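You operate a simulated robot arm through the tools that you are given. There is no shell and no other tool.

The job below is to be done with a simulated robot arm. You get a single attempt, and the scene is never put back.

JOB
Clamp the east junction box and take its black lid off.
Fine: clamp first; pull the cap off the lid, undo both its screws; lid and cap end on the bench.

The check looks at the end state, three seconds after you hand in, the way a careful person would. Anything else that was tipped, shoved, dropped, spilled or broken makes it a failure. A push-on lid holds only when it is set on centred and level and pressed home; a screw cap is set on level and turned clockwise until tight.

ROBOT AND FRAMES
A 6-joint arm with a two-finger parallel gripper, fixed in place. Base frame: the origin is on the floor under the middle of its stand, x ahead of it, y to its left, z up; the work surface is at about z = 0.85. Units: m, degrees, N and s.
It reaches about 1.313 m from its shoulder. Its first joint turns from -166.0 to 166.0 degrees. Payload 3.43 kg.
The tool frame sits at the grasp point between the pads (the TCP): z along the fingers, y along the line on which they close. The tips reach 0.034 m beyond it. Largest opening 0.128 m; finger width 0.024, thickness 0.012; the body of the gripper, 0.048 by 0.13 m, starts 0.096 m behind the TCP.
Orientation is that of the tool frame in the base frame, as a unit quaternion [x, y, z, w]. With the fingers straight down and closing along the base's y, the tool's x points along the base's -x, its y along +y and its z along -z.

CONTROLS
- The arm moves only by the tool drive_tool. Its argument "plan" is a list of rows, each a list of 2 entries, a list of its own where there are three numbers: the shift along the base's x, y, z in m, then the turn, a rotation vector about the base's x, y, z in degrees. In form: [[[tx, ty, tz], [wx, wy, wz]], ...]. A call has 1 to 20 rows; each row is the pose to reach, as a shift and turn from the pose commanded when the call began. "fingers" is the gripper command, from -1 (shut) to 1 (fully open), values between in proportion, set as the call begins (left out, the last holds). Each row takes 0.2 s and may step no farther than 0.05 m and 8.6 degrees from the row before; otherwise, or with a gripper value out of range, the whole call is refused. A pose out of reach is approached as far as the arm can. The call stops where the force on the tool passes 70 N (or 10 N more than at its start, if that is more) or the arm is blocked; 0.2 s more then pass. The fingers move at their own pace (about 0.153 m/s each) and stop on an object; they squeeze with about 26 N. The grip force told is the motor's: it shows also when the fingers shut on nothing. Time passes only in rows, and 0.2 s behind the last, so rows that repeat a pose let the fingers close. It gives the time, the measured TCP pose, the force on the tool (base axes), the opening and the grip force at its end, in the units of the frame above (readings bear some noise), with the torque about the TCP (base axes, N m) and any sound that the robot's microphone picked up.
- Cameras (640 x 400 px; columns grow to the right, rows downward): "scene" is fixed at [0.2206, -0.6518, 1.6206]; the picture's right is [0.32, -0.95, 0.00], its down [-0.88, -0.29, -0.37] and it looks along [0.35, 0.12, -0.93] (base axes); focal length 315 px, centre (320, 200). "wrist" rides on the gripper at [0.076, -0.011, -0.16] in the tool frame; the picture's right is [0.15, 0.99, 0.00], its down [-0.88, 0.13, -0.46] and it looks along [-0.45, 0.07, 0.89] (tool axes); focal length 234 px, centre (320, 200). There is no depth. A picture from a camera that has moved, and an enlarged one, comes with that camera's place and axes in the base frame and with its lens.
- capture(camera): a new picture of that camera. No time passes.
- close_up(camera, box): a new picture of the part [left, top, right, bottom] of that camera's present view, enlarged. No time passes.
- job_done(): hands the job in; it is judged then, once.

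Places have to be worked out from the pictures, the camera data and where the tool is seen. Open the gripper and draw the arm clear of the work before you hand the job in, unless the task says otherwise.

The tools are called after ">>>" as a command line: name --argument value ..., lists and objects as JSON in quotes. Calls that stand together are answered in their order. drive_tool: Moves the arm, as the interface text tells. Its arguments: {"type":"object","properties":{"plan":{"type":"array"},"fingers":{"type":"number"}},"required":["plan"]} The other tools are called the same way: capture (camera) takes a picture; close_up (camera, box) takes an enlarged picture of a part of a camera's view; job_done () hands the job in.

At the start:

```text
time_s: 0.0
tool_pos: [0.3606, -0.4254, 1.1544]
ee_rot: [0.0, 1.0, 0.0, -0.001]
contact_force: [1.1, 0.0, 0.0]
moment: [-0.01, 0.03, -0.01]
finger_gap: 0.1279
grasp_force: 0.0
```

scene: 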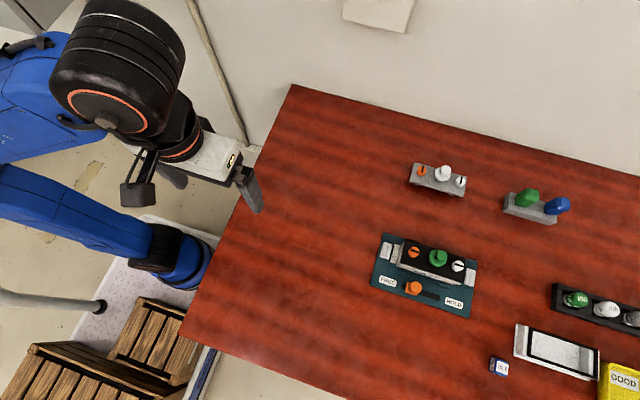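
wrist: 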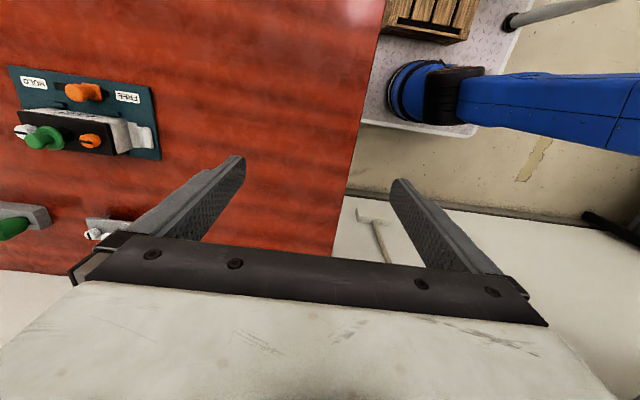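

I'll begin by looking closely at the scene: the clamped fixture in the middle appears to hold a box with a black lid; let me enlarge to see it and the other objects.

>>> close_up --camera "scene" --box '[360, 220, 490, 330]'

>>> close_up --camera "scene" --box '[400, 150, 590, 240]'

>>> close_up --camera "scene" --box '[480, 270, 640, 400]'

>>> close_up --camera "wrist" --box '[0, 50, 180, 270]'

```text
3.64 times, centred on (425, 275) of scene
camera zoom: at [0.2206, -0.6518, 1.6206], right [0.32, -0.95, 0.0], down [-0.88, -0.29, -0.37], along [0.35, 0.12, -0.93], focal length 1147 px, centre (-62, -73)
```

zoom: 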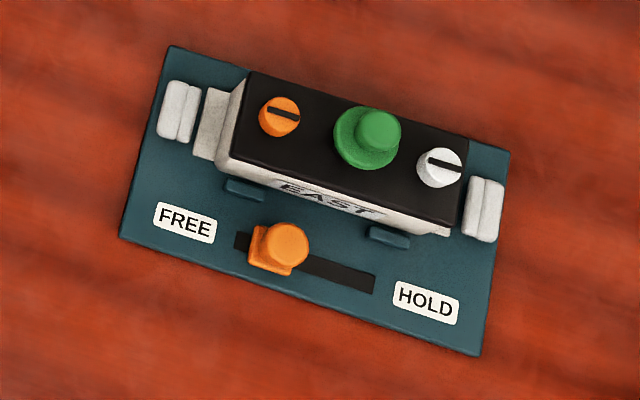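

```text
3.37 times, centred on (495, 195) of scene
camera zoom: at [0.2206, -0.6518, 1.6206], right [0.32, -0.95, 0.0], down [-0.88, -0.29, -0.37], along [0.35, 0.12, -0.93], focal length 1062 px, centre (-270, 217)
```

zoom: 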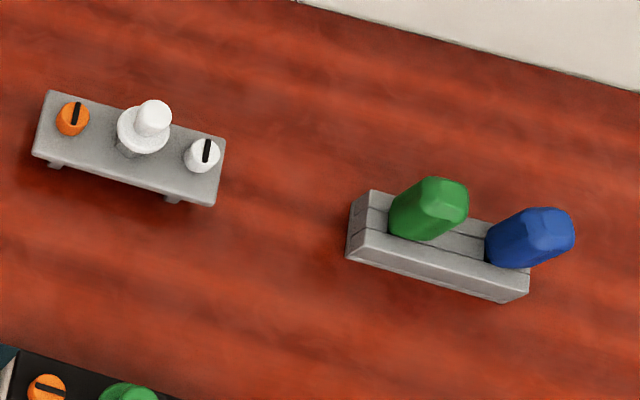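

```text
3.08 times, centred on (560, 335) of scene
camera zoom: at [0.2206, -0.6518, 1.6206], right [0.32, -0.95, 0.0], down [-0.88, -0.29, -0.37], along [0.35, 0.12, -0.93], focal length 970 px, centre (-418, -215)
```

zoom: 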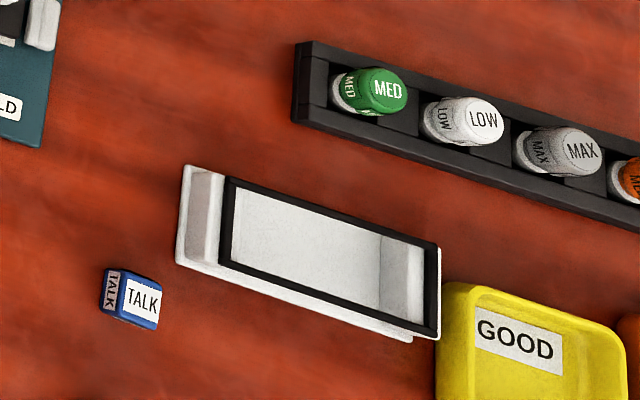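

```text
1.82 times, centred on (90, 160) of wrist
camera zoom: at [0.2829, -0.4372, 1.3143], right [-0.15, 0.99, 0.0], down [0.88, 0.13, 0.46], along [0.45, 0.07, -0.89], focal length 426 px, centre (738, 273)
```

zoom: 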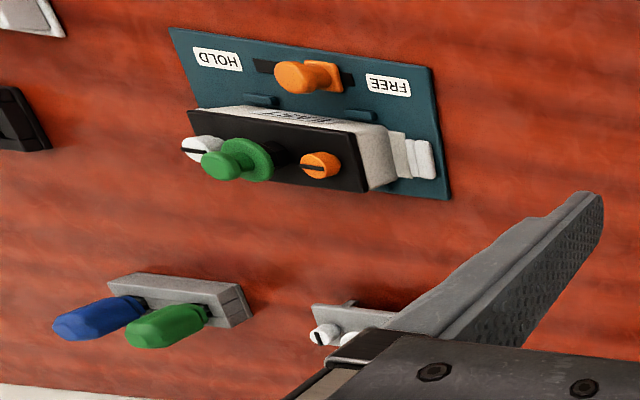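

The east box sits on a teal fixture around x 0.34–0.48, y −0.97…−0.735, aligned with the base axes, with an orange slider at FREE. I move the arm over it (staying high) for a better view with the wrist camera.

>>> drive_tool --plan '[[[-0.008, -0.045, 0], [0, 0, 0]], [[-0.016, -0.09, 0], [0, 0, 0]], [[-0.024, -0.135, 0], [0, 0, 0]], [[-0.032, -0.18, 0], [0, 0, 0]], [[-0.04, -0.225, 0], [0, 0, 0]], [[-0.048, -0.27, 0], [0, 0, 0]], [[-0.056, -0.315, 0], [0, 0, 0]], [[-0.064, -0.36, 0], [0, 0, 0]], [[-0.072, -0.405, 0], [0, 0, 0]], [[-0.08, -0.425, 0], [0, 0, 0]], [[-0.08, -0.425, 0], [0, 0, 0]]]' --fingers 1

```text
time_s: 2.4
tool_pos: [0.2823, -0.7956, 1.086]
ee_rot: [0.001, 1.0, -0.002, 0.0]
contact_force: [-0.4, 0.3, 0.3]
moment: [0.0, 0.0, -0.03]
finger_gap: 0.128
grasp_force: 0.0
out of reach, approached as far as the arm can: row 5, 6, 7, 8, 9, 10, 11
```

The arm hit its reach limit at this height and ended at (0.282, −0.796, 1.086). Let me take pictures from here.

>>> capture --camera "wrist"

>>> capture --camera "scene"

```text
taken
camera wrist: at [0.2054, -0.8082, 1.2454], right [-0.15, 0.99, 0.0], down [0.88, 0.13, 0.46], along [0.45, 0.06, -0.89], focal length 234 px, centre (320, 200)
```

wrist: 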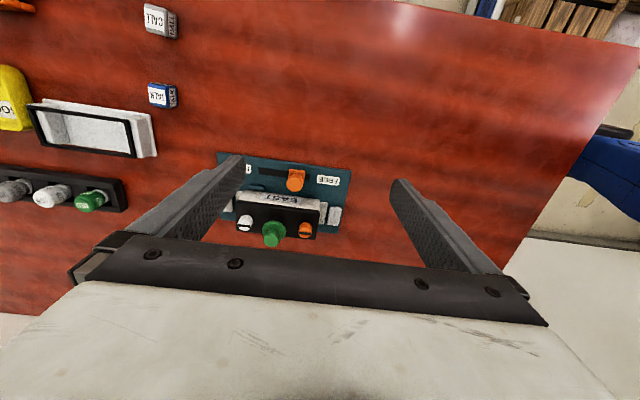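

```text
taken
```

scene: 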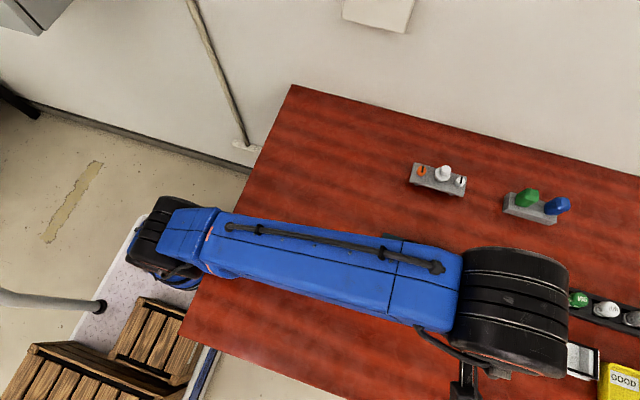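

I enlarge the wrist view around the fixture.

>>> close_up --camera "wrist" --box '[215, 140, 375, 260]'

>>> close_up --camera "wrist" --box '[0, 0, 200, 220]'

```text
3.33 times, centred on (295, 200) of wrist
camera zoom: at [0.2054, -0.8082, 1.2454], right [-0.15, 0.99, 0.0], down [0.88, 0.13, 0.46], along [0.45, 0.06, -0.89], focal length 781 px, centre (403, 200)
```

zoom: 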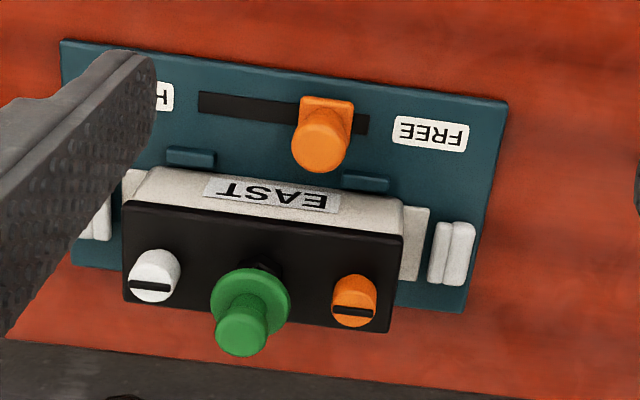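

```text
1.82 times, centred on (100, 110) of wrist
camera zoom: at [0.2054, -0.8082, 1.2454], right [-0.15, 0.99, 0.0], down [0.88, 0.13, 0.46], along [0.45, 0.06, -0.89], focal length 426 px, centre (720, 364)
```

zoom: 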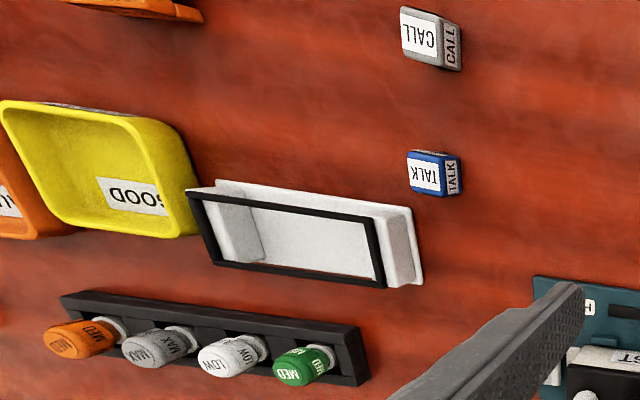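

The fixture is clearly seen: slider orange knob on the FREE side, box labelled EAST, black lid with green cap and two slotted screws. I test where the commanded pose now stands with a null move.

>>> drive_tool --plan '[[[0, 0, -0.02], [0, 0, 0]], [[0, 0, -0.04], [0, 0, 0]]]'

```text
time_s: 3.0
tool_pos: [0.2828, -0.7962, 1.0457]
ee_rot: [0.0, 1.0, -0.001, 0.0]
contact_force: [-0.1, 0.1, -0.5]
moment: [0.0, 0.0, 0.02]
finger_gap: 0.1284
grasp_force: 0.2
```

Triangulating both views: slider knob top ≈ (0.363, −0.828, 0.90), slot y from −0.806 to −0.897; cap ≈ (0.431, −0.850, top 0.958), orange screw ≈ (0.431, −0.800, 0.925), white screw ≈ (0.433, −0.901, 0.923). I move above the slider knob with fingers partly open, staying high.

>>> drive_tool --plan '[[[0.027, -0.011, -0.022], [0, 0, 0]], [[0.054, -0.022, -0.044], [0, 0, 0]], [[0.08, -0.032, -0.056], [0, 0, 0]], [[0.08, -0.032, -0.056], [0, 0, 0]]]' --fingers -0.22

>>> capture --camera "wrist"

>>> capture --camera "scene"

```text
time_s: 4.0
tool_pos: [0.3633, -0.8293, 0.9914]
ee_rot: [0.0, 1.0, 0.0, 0.0]
contact_force: [-0.3, 0.4, -0.7]
moment: [0.01, -0.04, -0.02]
finger_gap: 0.0502
grasp_force: 0.1
```

```text
taken
camera wrist: at [0.2873, -0.8405, 1.1522], right [-0.15, 0.99, 0.0], down [0.88, 0.13, 0.46], along [0.45, 0.07, -0.89], focal length 234 px, centre (320, 200)
```

wrist: 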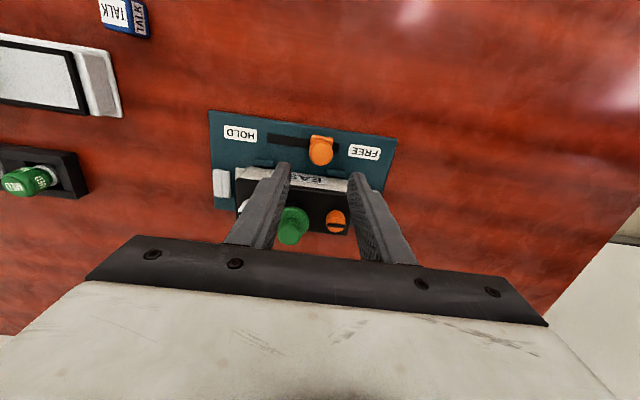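

```text
taken
```

scene: 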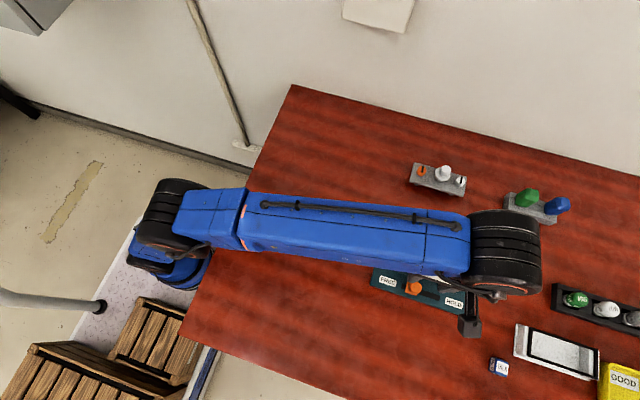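

The pose is reached. I enlarge the wrist view to verify the knob position relative to the fingers.

>>> close_up --camera "wrist" --box '[200, 100, 410, 260]'

>>> close_up --camera "scene" --box '[360, 250, 490, 340]'

```text
2.50 times, centred on (305, 180) of wrist
camera zoom: at [0.2873, -0.8405, 1.1522], right [-0.15, 0.99, 0.0], down [0.88, 0.13, 0.46], along [0.45, 0.07, -0.89], focal length 585 px, centre (358, 250)
```

zoom: 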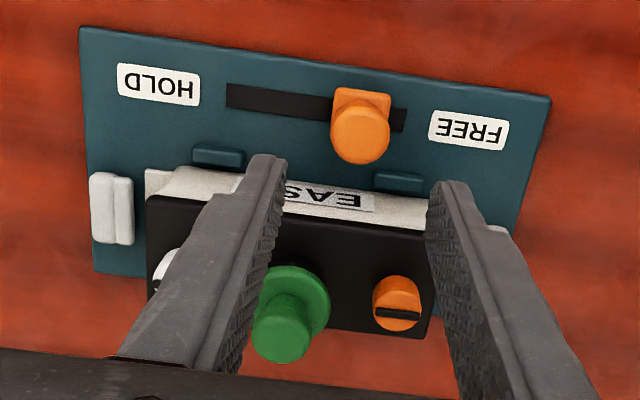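

```text
4.44 times, centred on (425, 295) of scene
camera zoom: at [0.2206, -0.6518, 1.6206], right [0.32, -0.95, 0.0], down [-0.88, -0.29, -0.37], along [0.35, 0.12, -0.93], focal length 1402 px, centre (-147, -222)
```

zoom: 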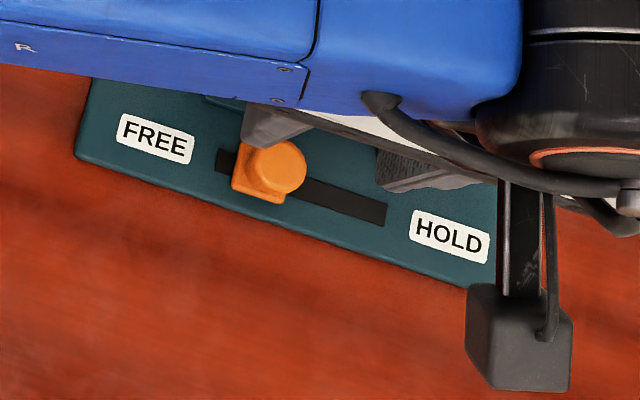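

The knob is at ≈(0.361, −0.828), just between the fingers. I descend so the tips straddle it (tips at z ≈ 0.872), with open fingers.

>>> drive_tool --plan '[[[-0.001, 0.001, -0.03], [0, 0, 0]], [[-0.002, 0.001, -0.055], [0, 0, 0]], [[-0.002, 0.001, -0.075], [0, 0, 0]], [[-0.002, 0.001, -0.085], [0, 0, 0]], [[-0.002, 0.001, -0.085], [0, 0, 0]]]'

>>> close_up --camera "wrist" --box '[200, 100, 440, 260]'

>>> close_up --camera "scene" --box '[360, 250, 490, 340]'

```text
time_s: 5.2
tool_pos: [0.3609, -0.8267, 0.9065]
ee_rot: [0.001, 1.0, 0.0, 0.0]
contact_force: [-0.1, -0.1, -0.3]
moment: [0.0, -0.01, -0.02]
finger_gap: 0.0501
grasp_force: 0.0
```

```text
2.50 times, centred on (320, 180) of wrist
camera zoom: at [0.285, -0.8387, 1.0667], right [-0.15, 0.99, 0.0], down [0.88, 0.13, 0.46], along [0.45, 0.07, -0.89], focal length 585 px, centre (320, 250)
```

zoom: 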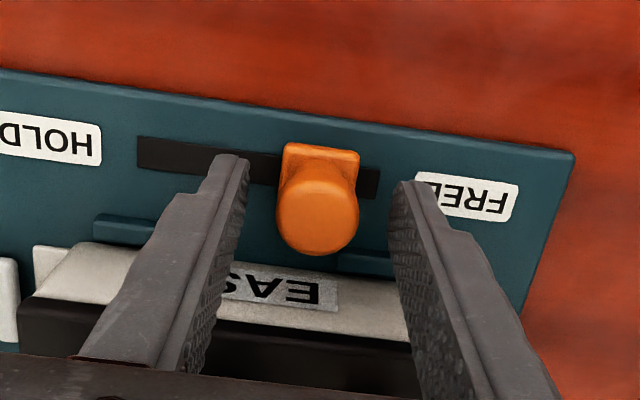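

```text
4.44 times, centred on (425, 295) of scene
camera zoom: at [0.2206, -0.6518, 1.6206], right [0.32, -0.95, 0.0], down [-0.88, -0.29, -0.37], along [0.35, 0.12, -0.93], focal length 1402 px, centre (-147, -222)
```

zoom: 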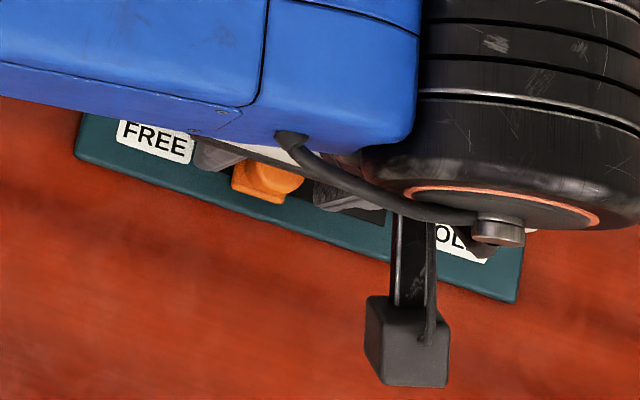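

The knob sits between the fingers, centred. I close on it.

>>> drive_tool --plan '[[[0, -0.001, 0], [0, 0, 0]], [[0, -0.001, 0], [0, 0, 0]], [[0, -0.001, 0], [0, 0, 0]]]' --fingers -1

```text
time_s: 6.0
tool_pos: [0.3606, -0.8275, 0.9073]
ee_rot: [0.0, 1.0, 0.0, 0.0]
contact_force: [-3.0, 0.5, -0.3]
moment: [0.03, -0.04, 0.0]
finger_gap: 0.0265
grasp_force: 45.0
```

Gripped at a gap of 26.5 mm. Now I slide it toward HOLD (−y) in small steps.

>>> drive_tool --plan '[[[0, -0.006, 0], [0, 0, 0]], [[0, -0.012, 0], [0, 0, 0]], [[0, -0.018, 0], [0, 0, 0]], [[0, -0.024, 0], [0, 0, 0]], [[0, -0.03, 0], [0, 0, 0]], [[0, -0.036, 0], [0, 0, 0]], [[0, -0.04, 0], [0, 0, 0]], [[0, -0.044, 0], [0, 0, 0]], [[0, -0.048, 0], [0, 0, 0]], [[0, -0.051, 0], [0, 0, 0]]]'

>>> close_up --camera "wrist" --box '[200, 100, 440, 260]'

```text
time_s: 8.2
tool_pos: [0.3617, -0.8724, 0.9075]
ee_rot: [0.0, 1.0, 0.008, -0.002]
contact_force: [-1.4, 42.0, -1.9]
moment: [0.5, -0.14, 0.01]
finger_gap: 0.0268
grasp_force: 45.2
stopped in row 10: the force on the tool passed its limit at 78 N (the readings are from after the stop); the commanded pose is now the measured one
```

```text
2.50 times, centred on (320, 180) of wrist
camera zoom: at [0.2858, -0.8866, 1.0672], right [-0.15, 0.99, 0.01], down [0.88, 0.12, 0.46], along [0.45, 0.08, -0.89], focal length 585 px, centre (320, 250)
```

zoom: 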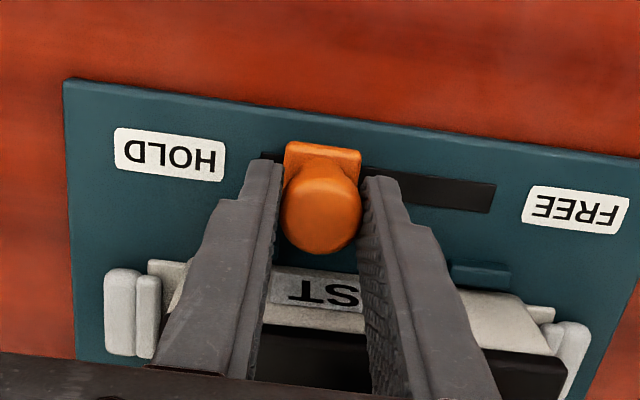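

The slider reached its end stop at HOLD (travel ≈ 45 mm) and the jaws have closed. I release and rise to inspect.

>>> drive_tool --plan '[[[0, 0.001, 0], [0, 0, 0]], [[0, 0.001, 0], [0, 0, 0]], [[0, 0.001, 0.02], [0, 0, 0]], [[0, 0.001, 0.05], [0, 0, 0]], [[0, 0.001, 0.09], [0, 0, 0]], [[-0.03, 0.001, 0.12], [0, 0, 0]], [[-0.06, 0.001, 0.13], [0, 0, 0]], [[-0.06, 0.001, 0.13], [0, 0, 0]]]' --fingers -0.22

>>> close_up --camera "wrist" --box '[200, 100, 440, 260]'

>>> close_up --camera "scene" --box '[360, 220, 490, 330]'

```text
time_s: 9.9
tool_pos: [0.2998, -0.8666, 1.0294]
ee_rot: [0.001, 1.0, 0.001, -0.001]
contact_force: [0.3, 0.3, -0.4]
moment: [-0.01, 0.02, -0.02]
finger_gap: 0.0498
grasp_force: 0.0
out of reach, approached as far as the arm can: row 6, 7, 8
```

```text
2.50 times, centred on (320, 180) of wrist
camera zoom: at [0.2226, -0.8778, 1.1898], right [-0.15, 0.99, 0.0], down [0.88, 0.13, 0.45], along [0.45, 0.07, -0.89], focal length 585 px, centre (320, 250)
```

zoom: 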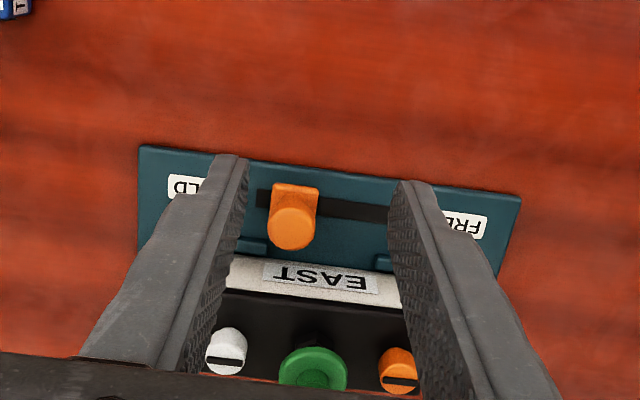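

```text
3.64 times, centred on (425, 275) of scene
camera zoom: at [0.2206, -0.6518, 1.6206], right [0.32, -0.95, 0.0], down [-0.88, -0.29, -0.37], along [0.35, 0.12, -0.93], focal length 1147 px, centre (-62, -73)
```

zoom: 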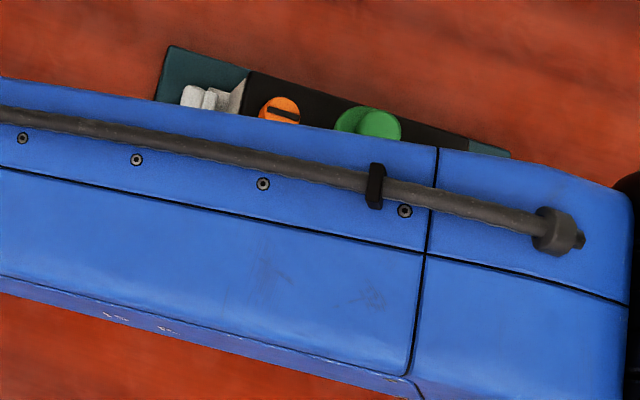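

Slider stays at HOLD. Next I bring the gripper over the green cap at a height where tips clear its top (tips ≈ 0.966 vs cap top ≈ 0.958), first testing reach.

>>> drive_tool --plan '[[[0.02, 0.003, -0.02], [0, 0, 0]], [[0.05, 0.006, -0.029], [0, 0, 0]], [[0.08, 0.01, -0.029], [0, 0, 0]], [[0.11, 0.014, -0.029], [0, 0, 0]], [[0.131, 0.0166, -0.029], [0, 0, 0]], [[0.131, 0.0166, -0.029], [0, 0, 0]]]'

>>> close_up --camera "wrist" --box '[200, 80, 440, 260]'

>>> capture --camera "scene"

```text
time_s: 11.3
tool_pos: [0.431, -0.8492, 0.9981]
ee_rot: [0.0, 1.0, 0.005, -0.001]
contact_force: [-0.9, 0.3, -0.2]
moment: [0.02, 0.02, -0.01]
finger_gap: 0.0497
grasp_force: 0.0
```

```text
2.22 times, centred on (320, 170) of wrist
camera zoom: at [0.3549, -0.8638, 1.1573], right [-0.15, 0.99, 0.01], down [0.88, 0.13, 0.46], along [0.45, 0.08, -0.89], focal length 520 px, centre (320, 267)
```

zoom: 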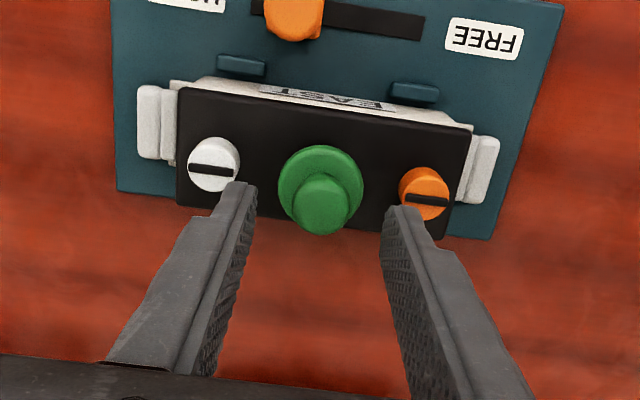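

```text
taken
```

scene: 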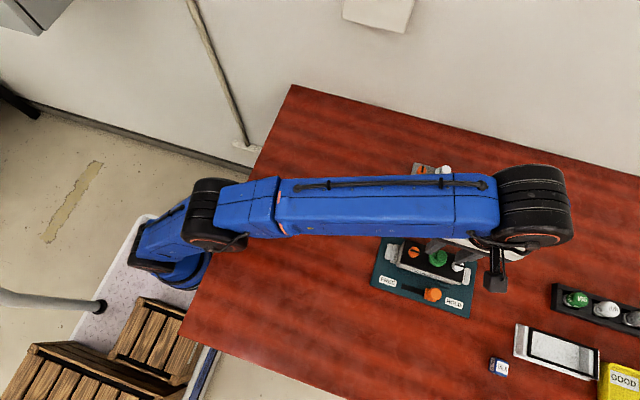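

Reachable. I enlarge the view to judge the cap's centre more precisely.

>>> close_up --camera "wrist" --box '[270, 120, 380, 190]'

>>> close_up --camera "scene" --box '[370, 230, 490, 310]'

```text
5.71 times, centred on (325, 155) of wrist
camera zoom: at [0.3549, -0.8638, 1.1573], right [-0.15, 0.99, 0.01], down [0.88, 0.13, 0.46], along [0.45, 0.08, -0.89], focal length 1338 px, centre (291, 457)
```

zoom: 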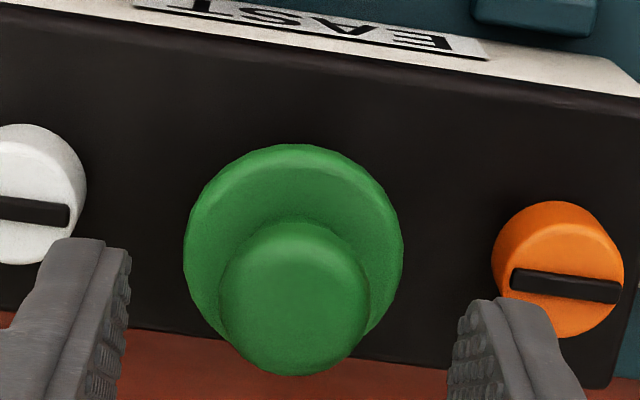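

```text
5.00 times, centred on (430, 270) of scene
camera zoom: at [0.2206, -0.6518, 1.6206], right [0.32, -0.95, 0.0], down [-0.88, -0.29, -0.37], along [0.35, 0.12, -0.93], focal length 1577 px, centre (-230, -150)
```

zoom: 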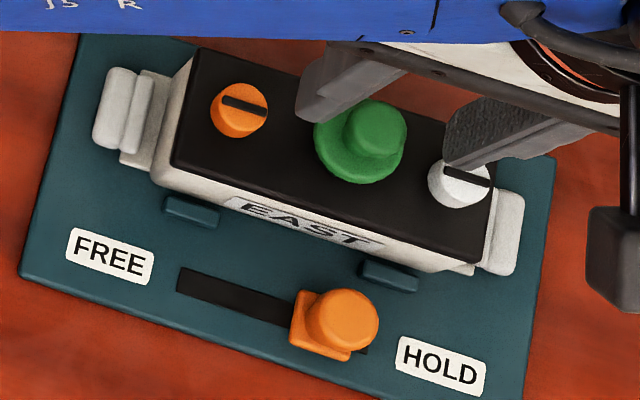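

Cap centre ≈ (0.430, −0.8495), knob ≈ 23 mm diameter, so it's centred between the pads. I lower 24 mm and close on the knob.

>>> drive_tool --plan '[[[-0.001, 0, -0.01], [0, 0, 0]], [[-0.001, 0, -0.018], [0, 0, 0]], [[-0.001, 0, -0.025], [0, 0, 0]], [[-0.001, 0, -0.025], [0, 0, 0]]]'

>>> drive_tool --plan '[[[0, 0, 0], [0, 0, 0]], [[0, 0, 0], [0, 0, 0]], [[0, 0, 0], [0, 0, 0]], [[0, 0, 0], [0, 0, 0]]]' --fingers -1

>>> close_up --camera "wrist" --box '[200, 80, 440, 260]'

>>> close_up --camera "scene" --box '[370, 230, 490, 310]'

```text
time_s: 12.3
tool_pos: [0.4292, -0.852, 0.9729]
ee_rot: [0.0, 1.0, 0.006, 0.0]
contact_force: [-0.6, -0.4, 0.1]
moment: [-0.01, -0.03, -0.07]
finger_gap: 0.0497
grasp_force: 0.1
```

```text
time_s: 13.3
tool_pos: [0.4309, -0.8516, 0.9752]
ee_rot: [0.001, 1.0, 0.005, -0.001]
contact_force: [-0.3, 2.6, 14.1]
moment: [0.05, 0.03, 0.0]
finger_gap: 0.0222
grasp_force: 26.2
```

```text
2.22 times, centred on (320, 170) of wrist
camera zoom: at [0.354, -0.8638, 1.1347], right [-0.15, 0.99, 0.01], down [0.88, 0.13, 0.46], along [0.45, 0.07, -0.89], focal length 520 px, centre (320, 267)
```

zoom: 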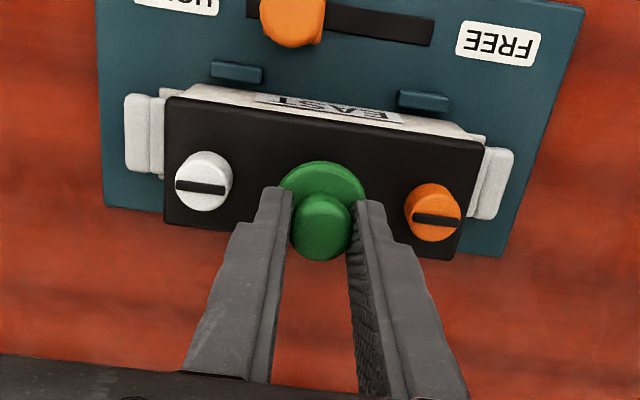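

```text
5.00 times, centred on (430, 270) of scene
camera zoom: at [0.2206, -0.6518, 1.6206], right [0.32, -0.95, 0.0], down [-0.88, -0.29, -0.37], along [0.35, 0.12, -0.93], focal length 1577 px, centre (-230, -150)
```

zoom: 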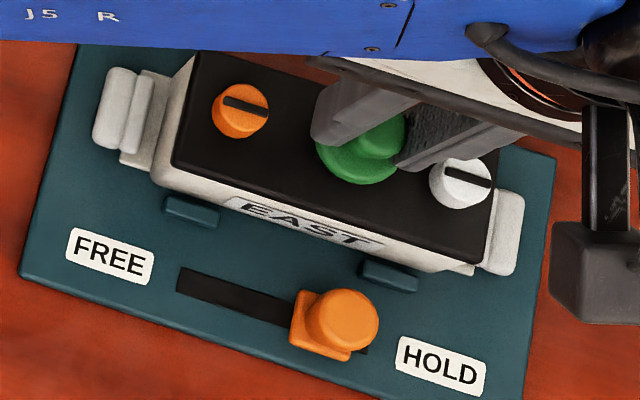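

Gripped (22 mm gap), fingertips resting lightly on the flange. I pull straight up in small steps.

>>> drive_tool --plan '[[[0, 0, 0.003], [0, 0, 0]], [[0, 0, 0.006], [0, 0, 0]], [[0, 0, 0.009], [0, 0, 0]], [[0, 0, 0.012], [0, 0, 0]], [[0, 0, 0.015], [0, 0, 0]], [[0, 0, 0.018], [0, 0, 0]]]'

>>> close_up --camera "wrist" --box '[200, 80, 440, 260]'

>>> close_up --camera "scene" --box '[370, 230, 490, 310]'

```text
time_s: 14.8
tool_pos: [0.4318, -0.8503, 0.9904]
ee_rot: [0.0, 1.0, 0.005, 0.0]
contact_force: [-0.3, -0.3, 0.2]
moment: [0.02, 0.01, -0.03]
finger_gap: 0.022
grasp_force: 26.5
heard: snap
```

```text
2.22 times, centred on (320, 170) of wrist
camera zoom: at [0.3555, -0.864, 1.1515], right [-0.15, 0.99, 0.01], down [0.88, 0.13, 0.46], along [0.45, 0.08, -0.89], focal length 520 px, centre (320, 267)
```

zoom: 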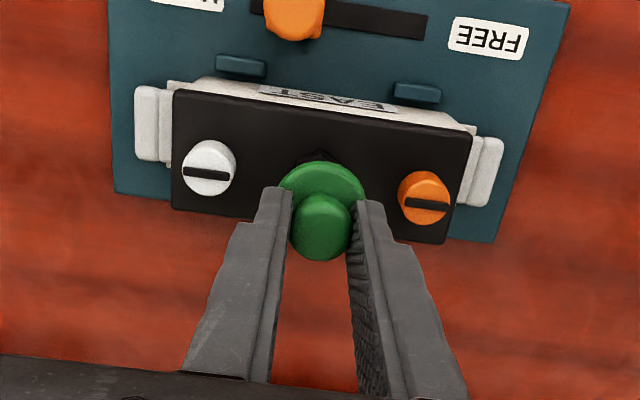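

```text
5.00 times, centred on (430, 270) of scene
camera zoom: at [0.2206, -0.6518, 1.6206], right [0.32, -0.95, 0.0], down [-0.88, -0.29, -0.37], along [0.35, 0.12, -0.93], focal length 1577 px, centre (-230, -150)
```

zoom: 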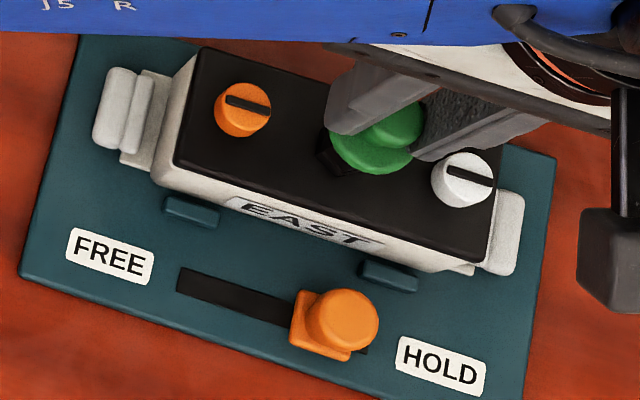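

The cap snapped free; the black post is visible beneath. I lift further and check the clearance from the post.

>>> drive_tool --plan '[[[0, 0, 0.007], [0, 0, 0]], [[0, 0, 0.014], [0, 0, 0]], [[0, 0, 0.018], [0, 0, 0]], [[0, 0, 0.018], [0, 0, 0]]]'

>>> close_up --camera "scene" --box '[370, 230, 490, 310]'

>>> close_up --camera "wrist" --box '[200, 80, 440, 260]'

```text
time_s: 15.8
tool_pos: [0.4318, -0.8504, 1.0102]
ee_rot: [0.0, 1.0, 0.005, -0.001]
contact_force: [0.6, 0.3, 0.3]
moment: [-0.01, 0.0, 0.02]
finger_gap: 0.0221
grasp_force: 25.7
```

```text
5.00 times, centred on (430, 270) of scene
camera zoom: at [0.2206, -0.6518, 1.6206], right [0.32, -0.95, 0.0], down [-0.88, -0.29, -0.37], along [0.35, 0.12, -0.93], focal length 1577 px, centre (-230, -150)
```

zoom: 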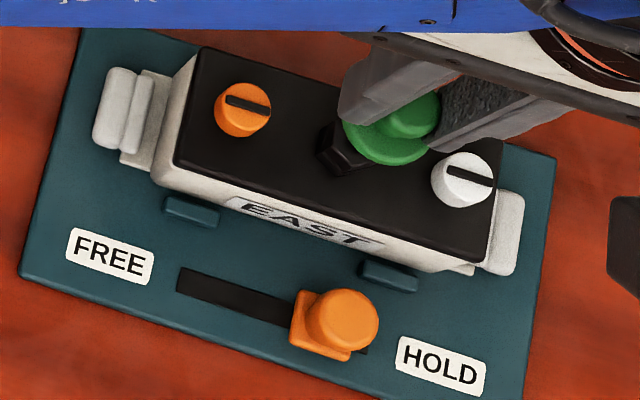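

```text
2.22 times, centred on (320, 170) of wrist
camera zoom: at [0.3557, -0.8636, 1.1698], right [-0.15, 0.99, 0.01], down [0.88, 0.13, 0.46], along [0.45, 0.08, -0.89], focal length 520 px, centre (320, 267)
```

zoom: 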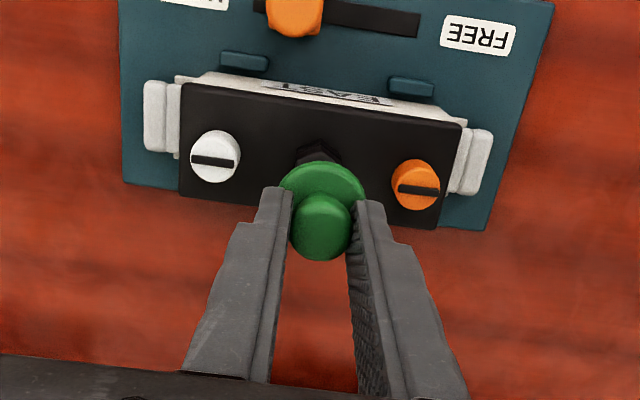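

Cap underside is about 35 mm above its seated level, above the post. I carry it up and toward +y to the clear bench area around (0.45, −0.56).

>>> drive_tool --plan '[[[0, 0.002, 0.006], [0, 0, 0]], [[0, 0.02, 0.012], [0, 0, 0]], [[0, 0.05, 0.024], [0, 0, 0]], [[0.002, 0.09, 0.036], [0, 0, 0]], [[0.006, 0.13, 0.045], [0, 0, 0]], [[0.01, 0.17, 0.045], [0, 0, 0]], [[0.014, 0.21, 0.045], [0, 0, 0]], [[0.018, 0.25, 0.045], [0, 0, 0]], [[0.018, 0.29, 0.03], [0, 0, 0]], [[0.018, 0.29, 0.0], [0, 0, 0]], [[0.018, 0.29, -0.03], [0, 0, 0]], [[0.018, 0.29, -0.06], [0, 0, 0]], [[0.018, 0.29, -0.06], [0, 0, 0]]]'

>>> capture --camera "scene"

>>> capture --camera "wrist"

```text
time_s: 18.6
tool_pos: [0.4474, -0.5586, 0.9489]
ee_rot: [0.0, 1.0, 0.005, -0.001]
contact_force: [-0.1, 0.6, 0.0]
moment: [0.02, 0.04, -0.02]
finger_gap: 0.0224
grasp_force: 26.0
```

```text
taken
```

scene: 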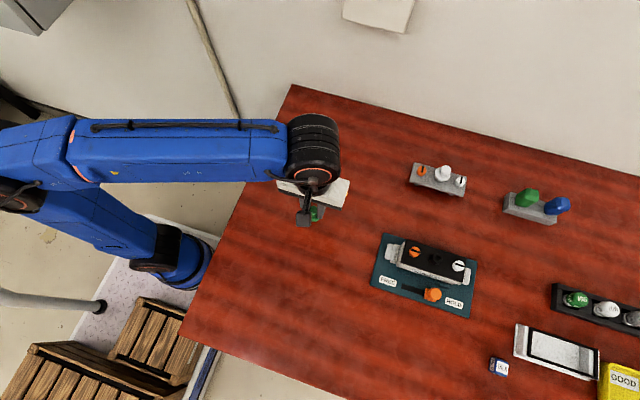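

```text
taken
camera wrist: at [0.3718, -0.5724, 1.1094], right [-0.15, 0.99, 0.01], down [0.88, 0.13, 0.46], along [0.45, 0.08, -0.89], focal length 234 px, centre (320, 200)
```

wrist: 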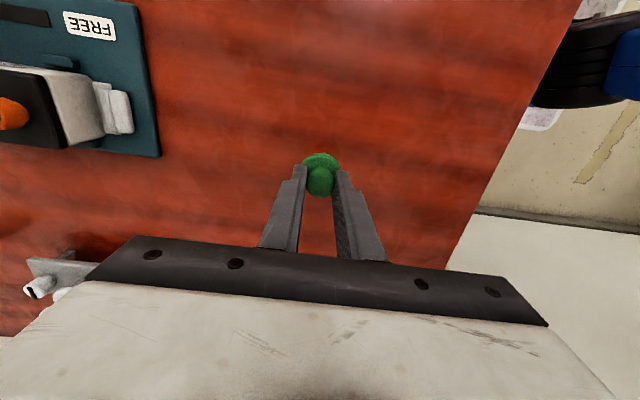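

The area beneath is clear. I lower the cap toward the bench in small increments, watching the force.

>>> drive_tool --plan '[[[0, 0, -0.015], [0, 0, 0]], [[0, 0, -0.03], [0, 0, 0]], [[0, 0, -0.036], [0, 0, 0]], [[0, 0, -0.036], [0, 0, 0]]]'

>>> close_up --camera "scene" --box '[270, 170, 370, 240]'

>>> close_up --camera "wrist" --box '[260, 120, 380, 200]'

```text
time_s: 19.6
tool_pos: [0.4484, -0.5615, 0.9137]
ee_rot: [0.0, 1.0, 0.005, 0.0]
contact_force: [-0.6, 0.1, 0.8]
moment: [0.02, -0.03, -0.01]
finger_gap: 0.0223
grasp_force: 26.0
```

```text
5.71 times, centred on (320, 205) of scene
camera zoom: at [0.2206, -0.6518, 1.6206], right [0.32, -0.95, 0.0], down [-0.88, -0.29, -0.37], along [0.35, 0.12, -0.93], focal length 1802 px, centre (320, 171)
```

zoom: 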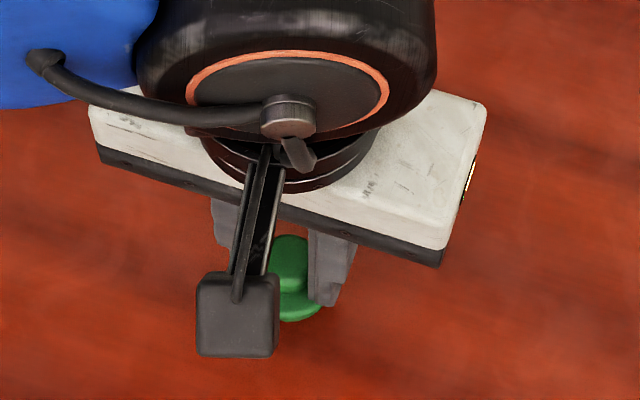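

```text
5.00 times, centred on (320, 160) of wrist
camera zoom: at [0.3723, -0.5741, 1.0744], right [-0.15, 0.99, 0.01], down [0.88, 0.13, 0.46], along [0.45, 0.08, -0.89], focal length 1171 px, centre (320, 400)
```

zoom: 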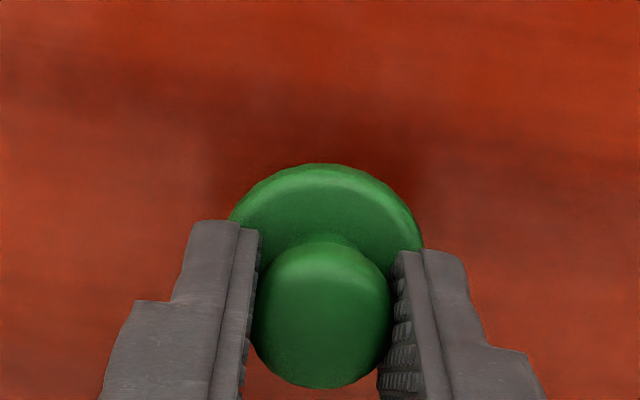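

I continue down in 3 mm steps until contact.

>>> drive_tool --plan '[[[0, 0, -0.003], [0, 0, 0]], [[0, 0, -0.006], [0, 0, 0]], [[0, 0, -0.009], [0, 0, 0]], [[0, 0, -0.009], [0, 0, 0]]]'

```text
time_s: 20.6
tool_pos: [0.4487, -0.5612, 0.9058]
ee_rot: [0.0, 1.0, 0.005, -0.001]
contact_force: [-0.8, -0.1, -1.2]
moment: [-0.03, -0.01, 0.03]
finger_gap: 0.0219
grasp_force: 26.0
```

>>> drive_tool --plan '[[[0, 0, -0.002], [0, 0, 0]], [[0, 0, -0.004], [0, 0, 0]], [[0, 0, -0.006], [0, 0, 0]], [[0, 0, -0.006], [0, 0, 0]]]'

```text
time_s: 21.6
tool_pos: [0.4484, -0.5608, 0.9003]
ee_rot: [0.0, 1.0, 0.005, 0.0]
contact_force: [0.5, -0.3, 0.4]
moment: [-0.02, 0.01, 0.0]
finger_gap: 0.0223
grasp_force: 25.8
```

No contact at 0.900 yet (I should say what I see: force ≈ 0). I go on in 2 mm steps.

>>> drive_tool --plan '[[[0, 0, -0.002], [0, 0, 0]], [[0, 0, -0.004], [0, 0, 0]], [[0, 0, -0.004], [0, 0, 0]]]'

>>> close_up --camera "wrist" --box '[260, 120, 380, 200]'

```text
time_s: 22.4
tool_pos: [0.4484, -0.5605, 0.8945]
ee_rot: [0.0, 1.0, 0.006, -0.001]
contact_force: [0.5, -0.2, -0.5]
moment: [0.0, 0.02, -0.01]
finger_gap: 0.0223
grasp_force: 25.3
```

```text
5.00 times, centred on (320, 160) of wrist
camera zoom: at [0.3733, -0.574, 1.0546], right [-0.15, 0.99, 0.01], down [0.88, 0.13, 0.46], along [0.45, 0.08, -0.89], focal length 1171 px, centre (320, 400)
```

zoom: 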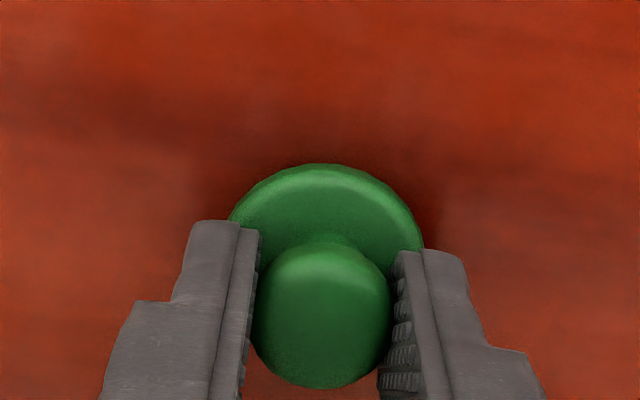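

Still no contact at 0.8945, shadow is tightening. I continue slowly.

>>> drive_tool --plan '[[[0, 0, -0.002], [0, 0, 0]], [[0, 0, -0.0035], [0, 0, 0]], [[0, 0, -0.0035], [0, 0, 0]]]'

```text
time_s: 23.1
tool_pos: [0.449, -0.5602, 0.8918]
ee_rot: [0.0, 1.0, 0.005, -0.001]
contact_force: [1.2, 0.5, 5.8]
moment: [-0.05, -0.14, -0.04]
finger_gap: 0.0222
grasp_force: 25.8
```

Contact with the bench (5.8 N). I release the cap and rise straight up.

>>> drive_tool --plan '[[[0, 0, 0], [0, 0, 0]], [[0, 0, 0], [0, 0, 0]], [[0, 0, 0.01], [0, 0, 0]], [[0, 0, 0.03], [0, 0, 0]], [[0, 0, 0.06], [0, 0, 0]], [[0, 0, 0.1], [0, 0, 0]], [[0, 0, 0.14], [0, 0, 0]], [[-0.04, 0, 0.16], [0, 0, 0]], [[-0.08, 0, 0.16], [0, 0, 0]]]' --fingers -0.22

>>> capture --camera "wrist"

>>> close_up --camera "scene" --box '[370, 225, 490, 325]'

>>> close_up --camera "scene" --box '[400, 150, 590, 240]'

```text
time_s: 25.1
tool_pos: [0.3687, -0.561, 1.0502]
ee_rot: [0.0, 1.0, 0.006, -0.001]
contact_force: [0.8, -0.4, 0.0]
moment: [0.03, -0.04, 0.02]
finger_gap: 0.0499
grasp_force: 0.1
```

```text
taken
camera wrist: at [0.292, -0.5742, 1.2111], right [-0.15, 0.99, 0.01], down [0.88, 0.13, 0.46], along [0.45, 0.08, -0.89], focal length 234 px, centre (320, 200)
```

wrist: 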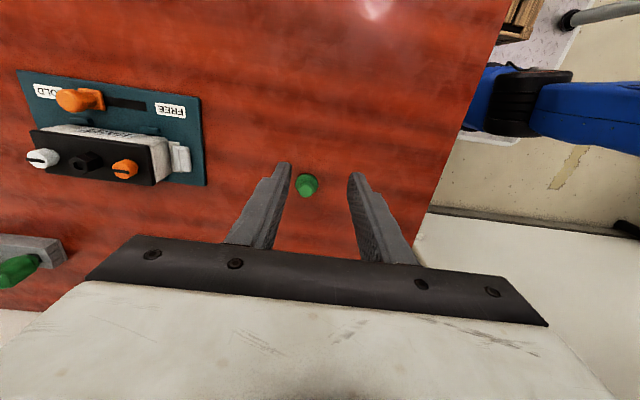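

```text
4.00 times, centred on (430, 275) of scene
camera zoom: at [0.2206, -0.6518, 1.6206], right [0.32, -0.95, 0.0], down [-0.88, -0.29, -0.37], along [0.35, 0.12, -0.93], focal length 1262 px, centre (-120, -100)
```

zoom: 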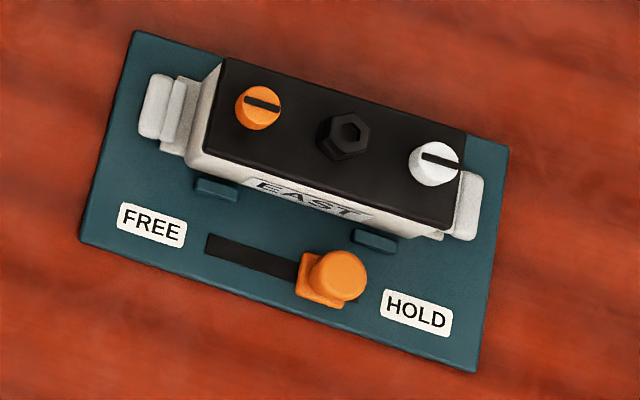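

```text
3.37 times, centred on (495, 195) of scene
camera zoom: at [0.2206, -0.6518, 1.6206], right [0.32, -0.95, 0.0], down [-0.88, -0.29, -0.37], along [0.35, 0.12, -0.93], focal length 1062 px, centre (-270, 217)
```

zoom: 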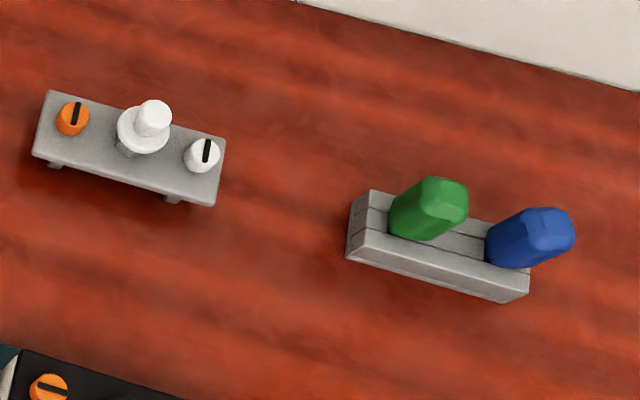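

The cap stands on the bench at ≈(0.449, −0.561), and the lid now shows a hex post. Next I hover above the orange screw (≈0.431, −0.800) to inspect it.

>>> drive_tool --plan '[[[0.0, -0.05, -0.005], [0, 0, 0]], [[0.005, -0.1, -0.015], [0, 0, 0]], [[0.02, -0.145, -0.025], [0, 0, 0]], [[0.035, -0.185, -0.035], [0, 0, 0]], [[0.05, -0.22, -0.05], [0, 0, 0]], [[0.062, -0.239, -0.062], [0, 0, 0]], [[0.062, -0.239, -0.062], [0, 0, 0]]]' --fingers -0.35

>>> close_up --camera "wrist" --box '[240, 100, 400, 200]'

>>> close_up --camera "scene" --box '[370, 225, 490, 325]'

```text
refused: row 1 steps farther than a row can; nothing moved
```

```text
4.00 times, centred on (320, 150) of wrist
camera zoom: at [0.292, -0.5742, 1.2111], right [-0.15, 0.99, 0.01], down [0.88, 0.13, 0.46], along [0.45, 0.08, -0.89], focal length 937 px, centre (320, 400)
```

zoom: 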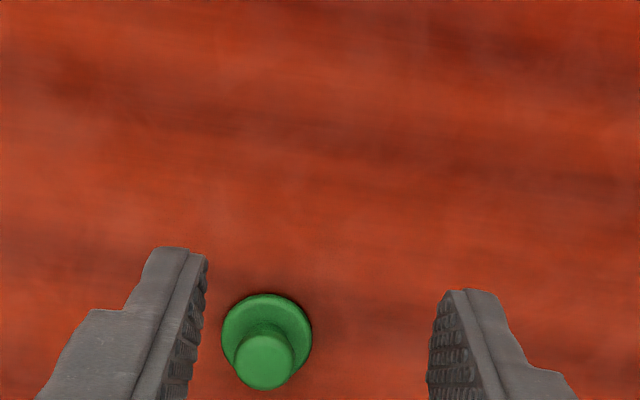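

```text
4.00 times, centred on (430, 275) of scene
camera zoom: at [0.2206, -0.6518, 1.6206], right [0.32, -0.95, 0.0], down [-0.88, -0.29, -0.37], along [0.35, 0.12, -0.93], focal length 1262 px, centre (-120, -100)
```

zoom: 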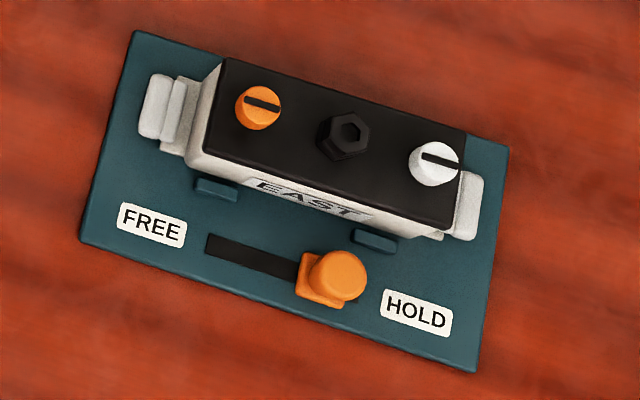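

The first row was slightly over the step limit, so nothing moved. I resend with smaller steps.

>>> drive_tool --plan '[[[0.0, -0.04, -0.005], [0, 0, 0]], [[0.005, -0.08, -0.015], [0, 0, 0]], [[0.015, -0.12, -0.022], [0, 0, 0]], [[0.028, -0.16, -0.03], [0, 0, 0]], [[0.042, -0.195, -0.042], [0, 0, 0]], [[0.055, -0.225, -0.054], [0, 0, 0]], [[0.062, -0.239, -0.062], [0, 0, 0]], [[0.062, -0.239, -0.062], [0, 0, 0]]]' --fingers -0.35

>>> close_up --camera "wrist" --box '[240, 100, 400, 200]'

>>> close_up --camera "scene" --box '[370, 225, 490, 325]'

```text
time_s: 26.9
tool_pos: [0.4319, -0.8004, 0.989]
ee_rot: [0.0, 1.0, 0.005, -0.001]
contact_force: [0.1, 1.1, -0.2]
moment: [0.01, 0.0, -0.03]
finger_gap: 0.0415
grasp_force: 0.1
```

```text
4.00 times, centred on (320, 150) of wrist
camera zoom: at [0.3561, -0.8138, 1.1488], right [-0.15, 0.99, 0.01], down [0.88, 0.13, 0.46], along [0.45, 0.08, -0.89], focal length 937 px, centre (320, 400)
```

zoom: 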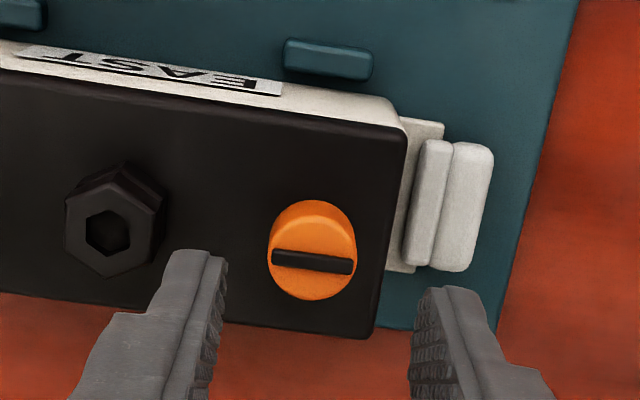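

```text
4.00 times, centred on (430, 275) of scene
camera zoom: at [0.2206, -0.6518, 1.6206], right [0.32, -0.95, 0.0], down [-0.88, -0.29, -0.37], along [0.35, 0.12, -0.93], focal length 1262 px, centre (-120, -100)
```

zoom: 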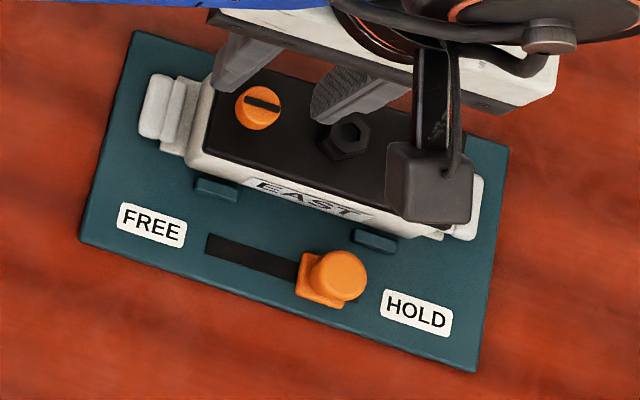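

Orange head is ≈21 mm across, ≈14 mm tall, centred at ≈(0.430, −0.802). I narrow the gap to 34 mm (to stay clear of the hex post) and descend to just above the lid.

>>> drive_tool --plan '[[[-0.001, -0.002, 0], [0, 0, 0]], [[-0.001, -0.002, 0], [0, 0, 0]], [[-0.001, -0.002, -0.015], [0, 0, 0]], [[-0.001, -0.002, -0.027], [0, 0, 0]], [[-0.001, -0.002, -0.033], [0, 0, 0]], [[-0.001, -0.002, -0.033], [0, 0, 0]]]' --fingers -0.47

>>> close_up --camera "wrist" --box '[240, 100, 400, 200]'

>>> close_up --camera "scene" --box '[380, 225, 460, 285]'

```text
time_s: 28.4
tool_pos: [0.431, -0.8017, 0.9569]
ee_rot: [-0.001, 1.0, 0.005, -0.001]
contact_force: [-0.2, 0.2, -0.1]
moment: [0.0, -0.01, -0.02]
finger_gap: 0.0339
grasp_force: 0.0
```

```text
4.00 times, centred on (320, 150) of wrist
camera zoom: at [0.3555, -0.8152, 1.1169], right [-0.15, 0.99, 0.01], down [0.88, 0.13, 0.46], along [0.45, 0.08, -0.89], focal length 937 px, centre (320, 400)
```

zoom: 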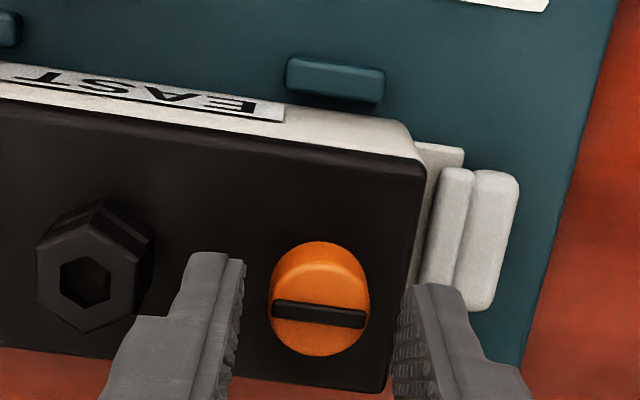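

```text
6.67 times, centred on (420, 255) of scene
camera zoom: at [0.2206, -0.6518, 1.6206], right [0.32, -0.95, 0.0], down [-0.88, -0.29, -0.37], along [0.35, 0.12, -0.93], focal length 2102 px, centre (-347, -167)
```

zoom: 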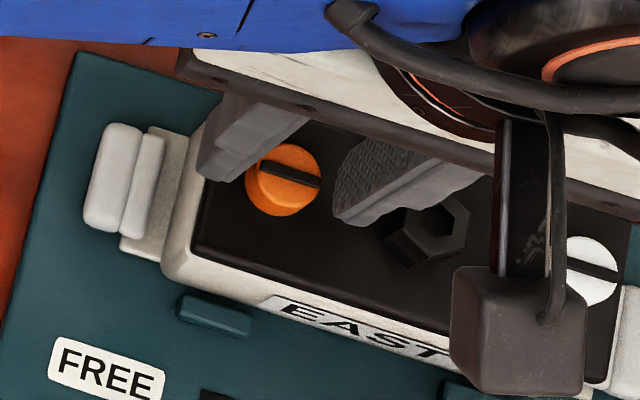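

Centred well on the head. I descend further in small steps until just touching the lid.

>>> drive_tool --plan '[[[0, 0, -0.003], [0, 0, 0]], [[0, 0, -0.006], [0, 0, 0]], [[0, 0, -0.008], [0, 0, 0]], [[0, 0, -0.008], [0, 0, 0]]]'

>>> close_up --camera "wrist" --box '[240, 100, 400, 200]'

```text
time_s: 29.4
tool_pos: [0.43, -0.8014, 0.9486]
ee_rot: [0.0, 1.0, 0.005, -0.001]
contact_force: [-0.8, 0.1, -1.0]
moment: [0.01, 0.0, 0.01]
finger_gap: 0.0337
grasp_force: 0.1
```

```text
4.00 times, centred on (320, 150) of wrist
camera zoom: at [0.3549, -0.8149, 1.1085], right [-0.15, 0.99, 0.01], down [0.88, 0.13, 0.46], along [0.45, 0.08, -0.89], focal length 937 px, centre (320, 400)
```

zoom: 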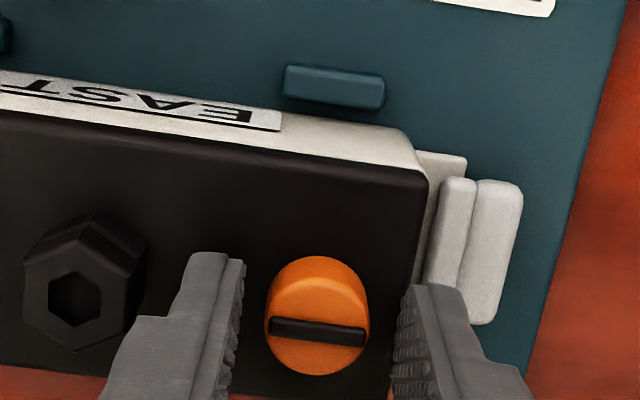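

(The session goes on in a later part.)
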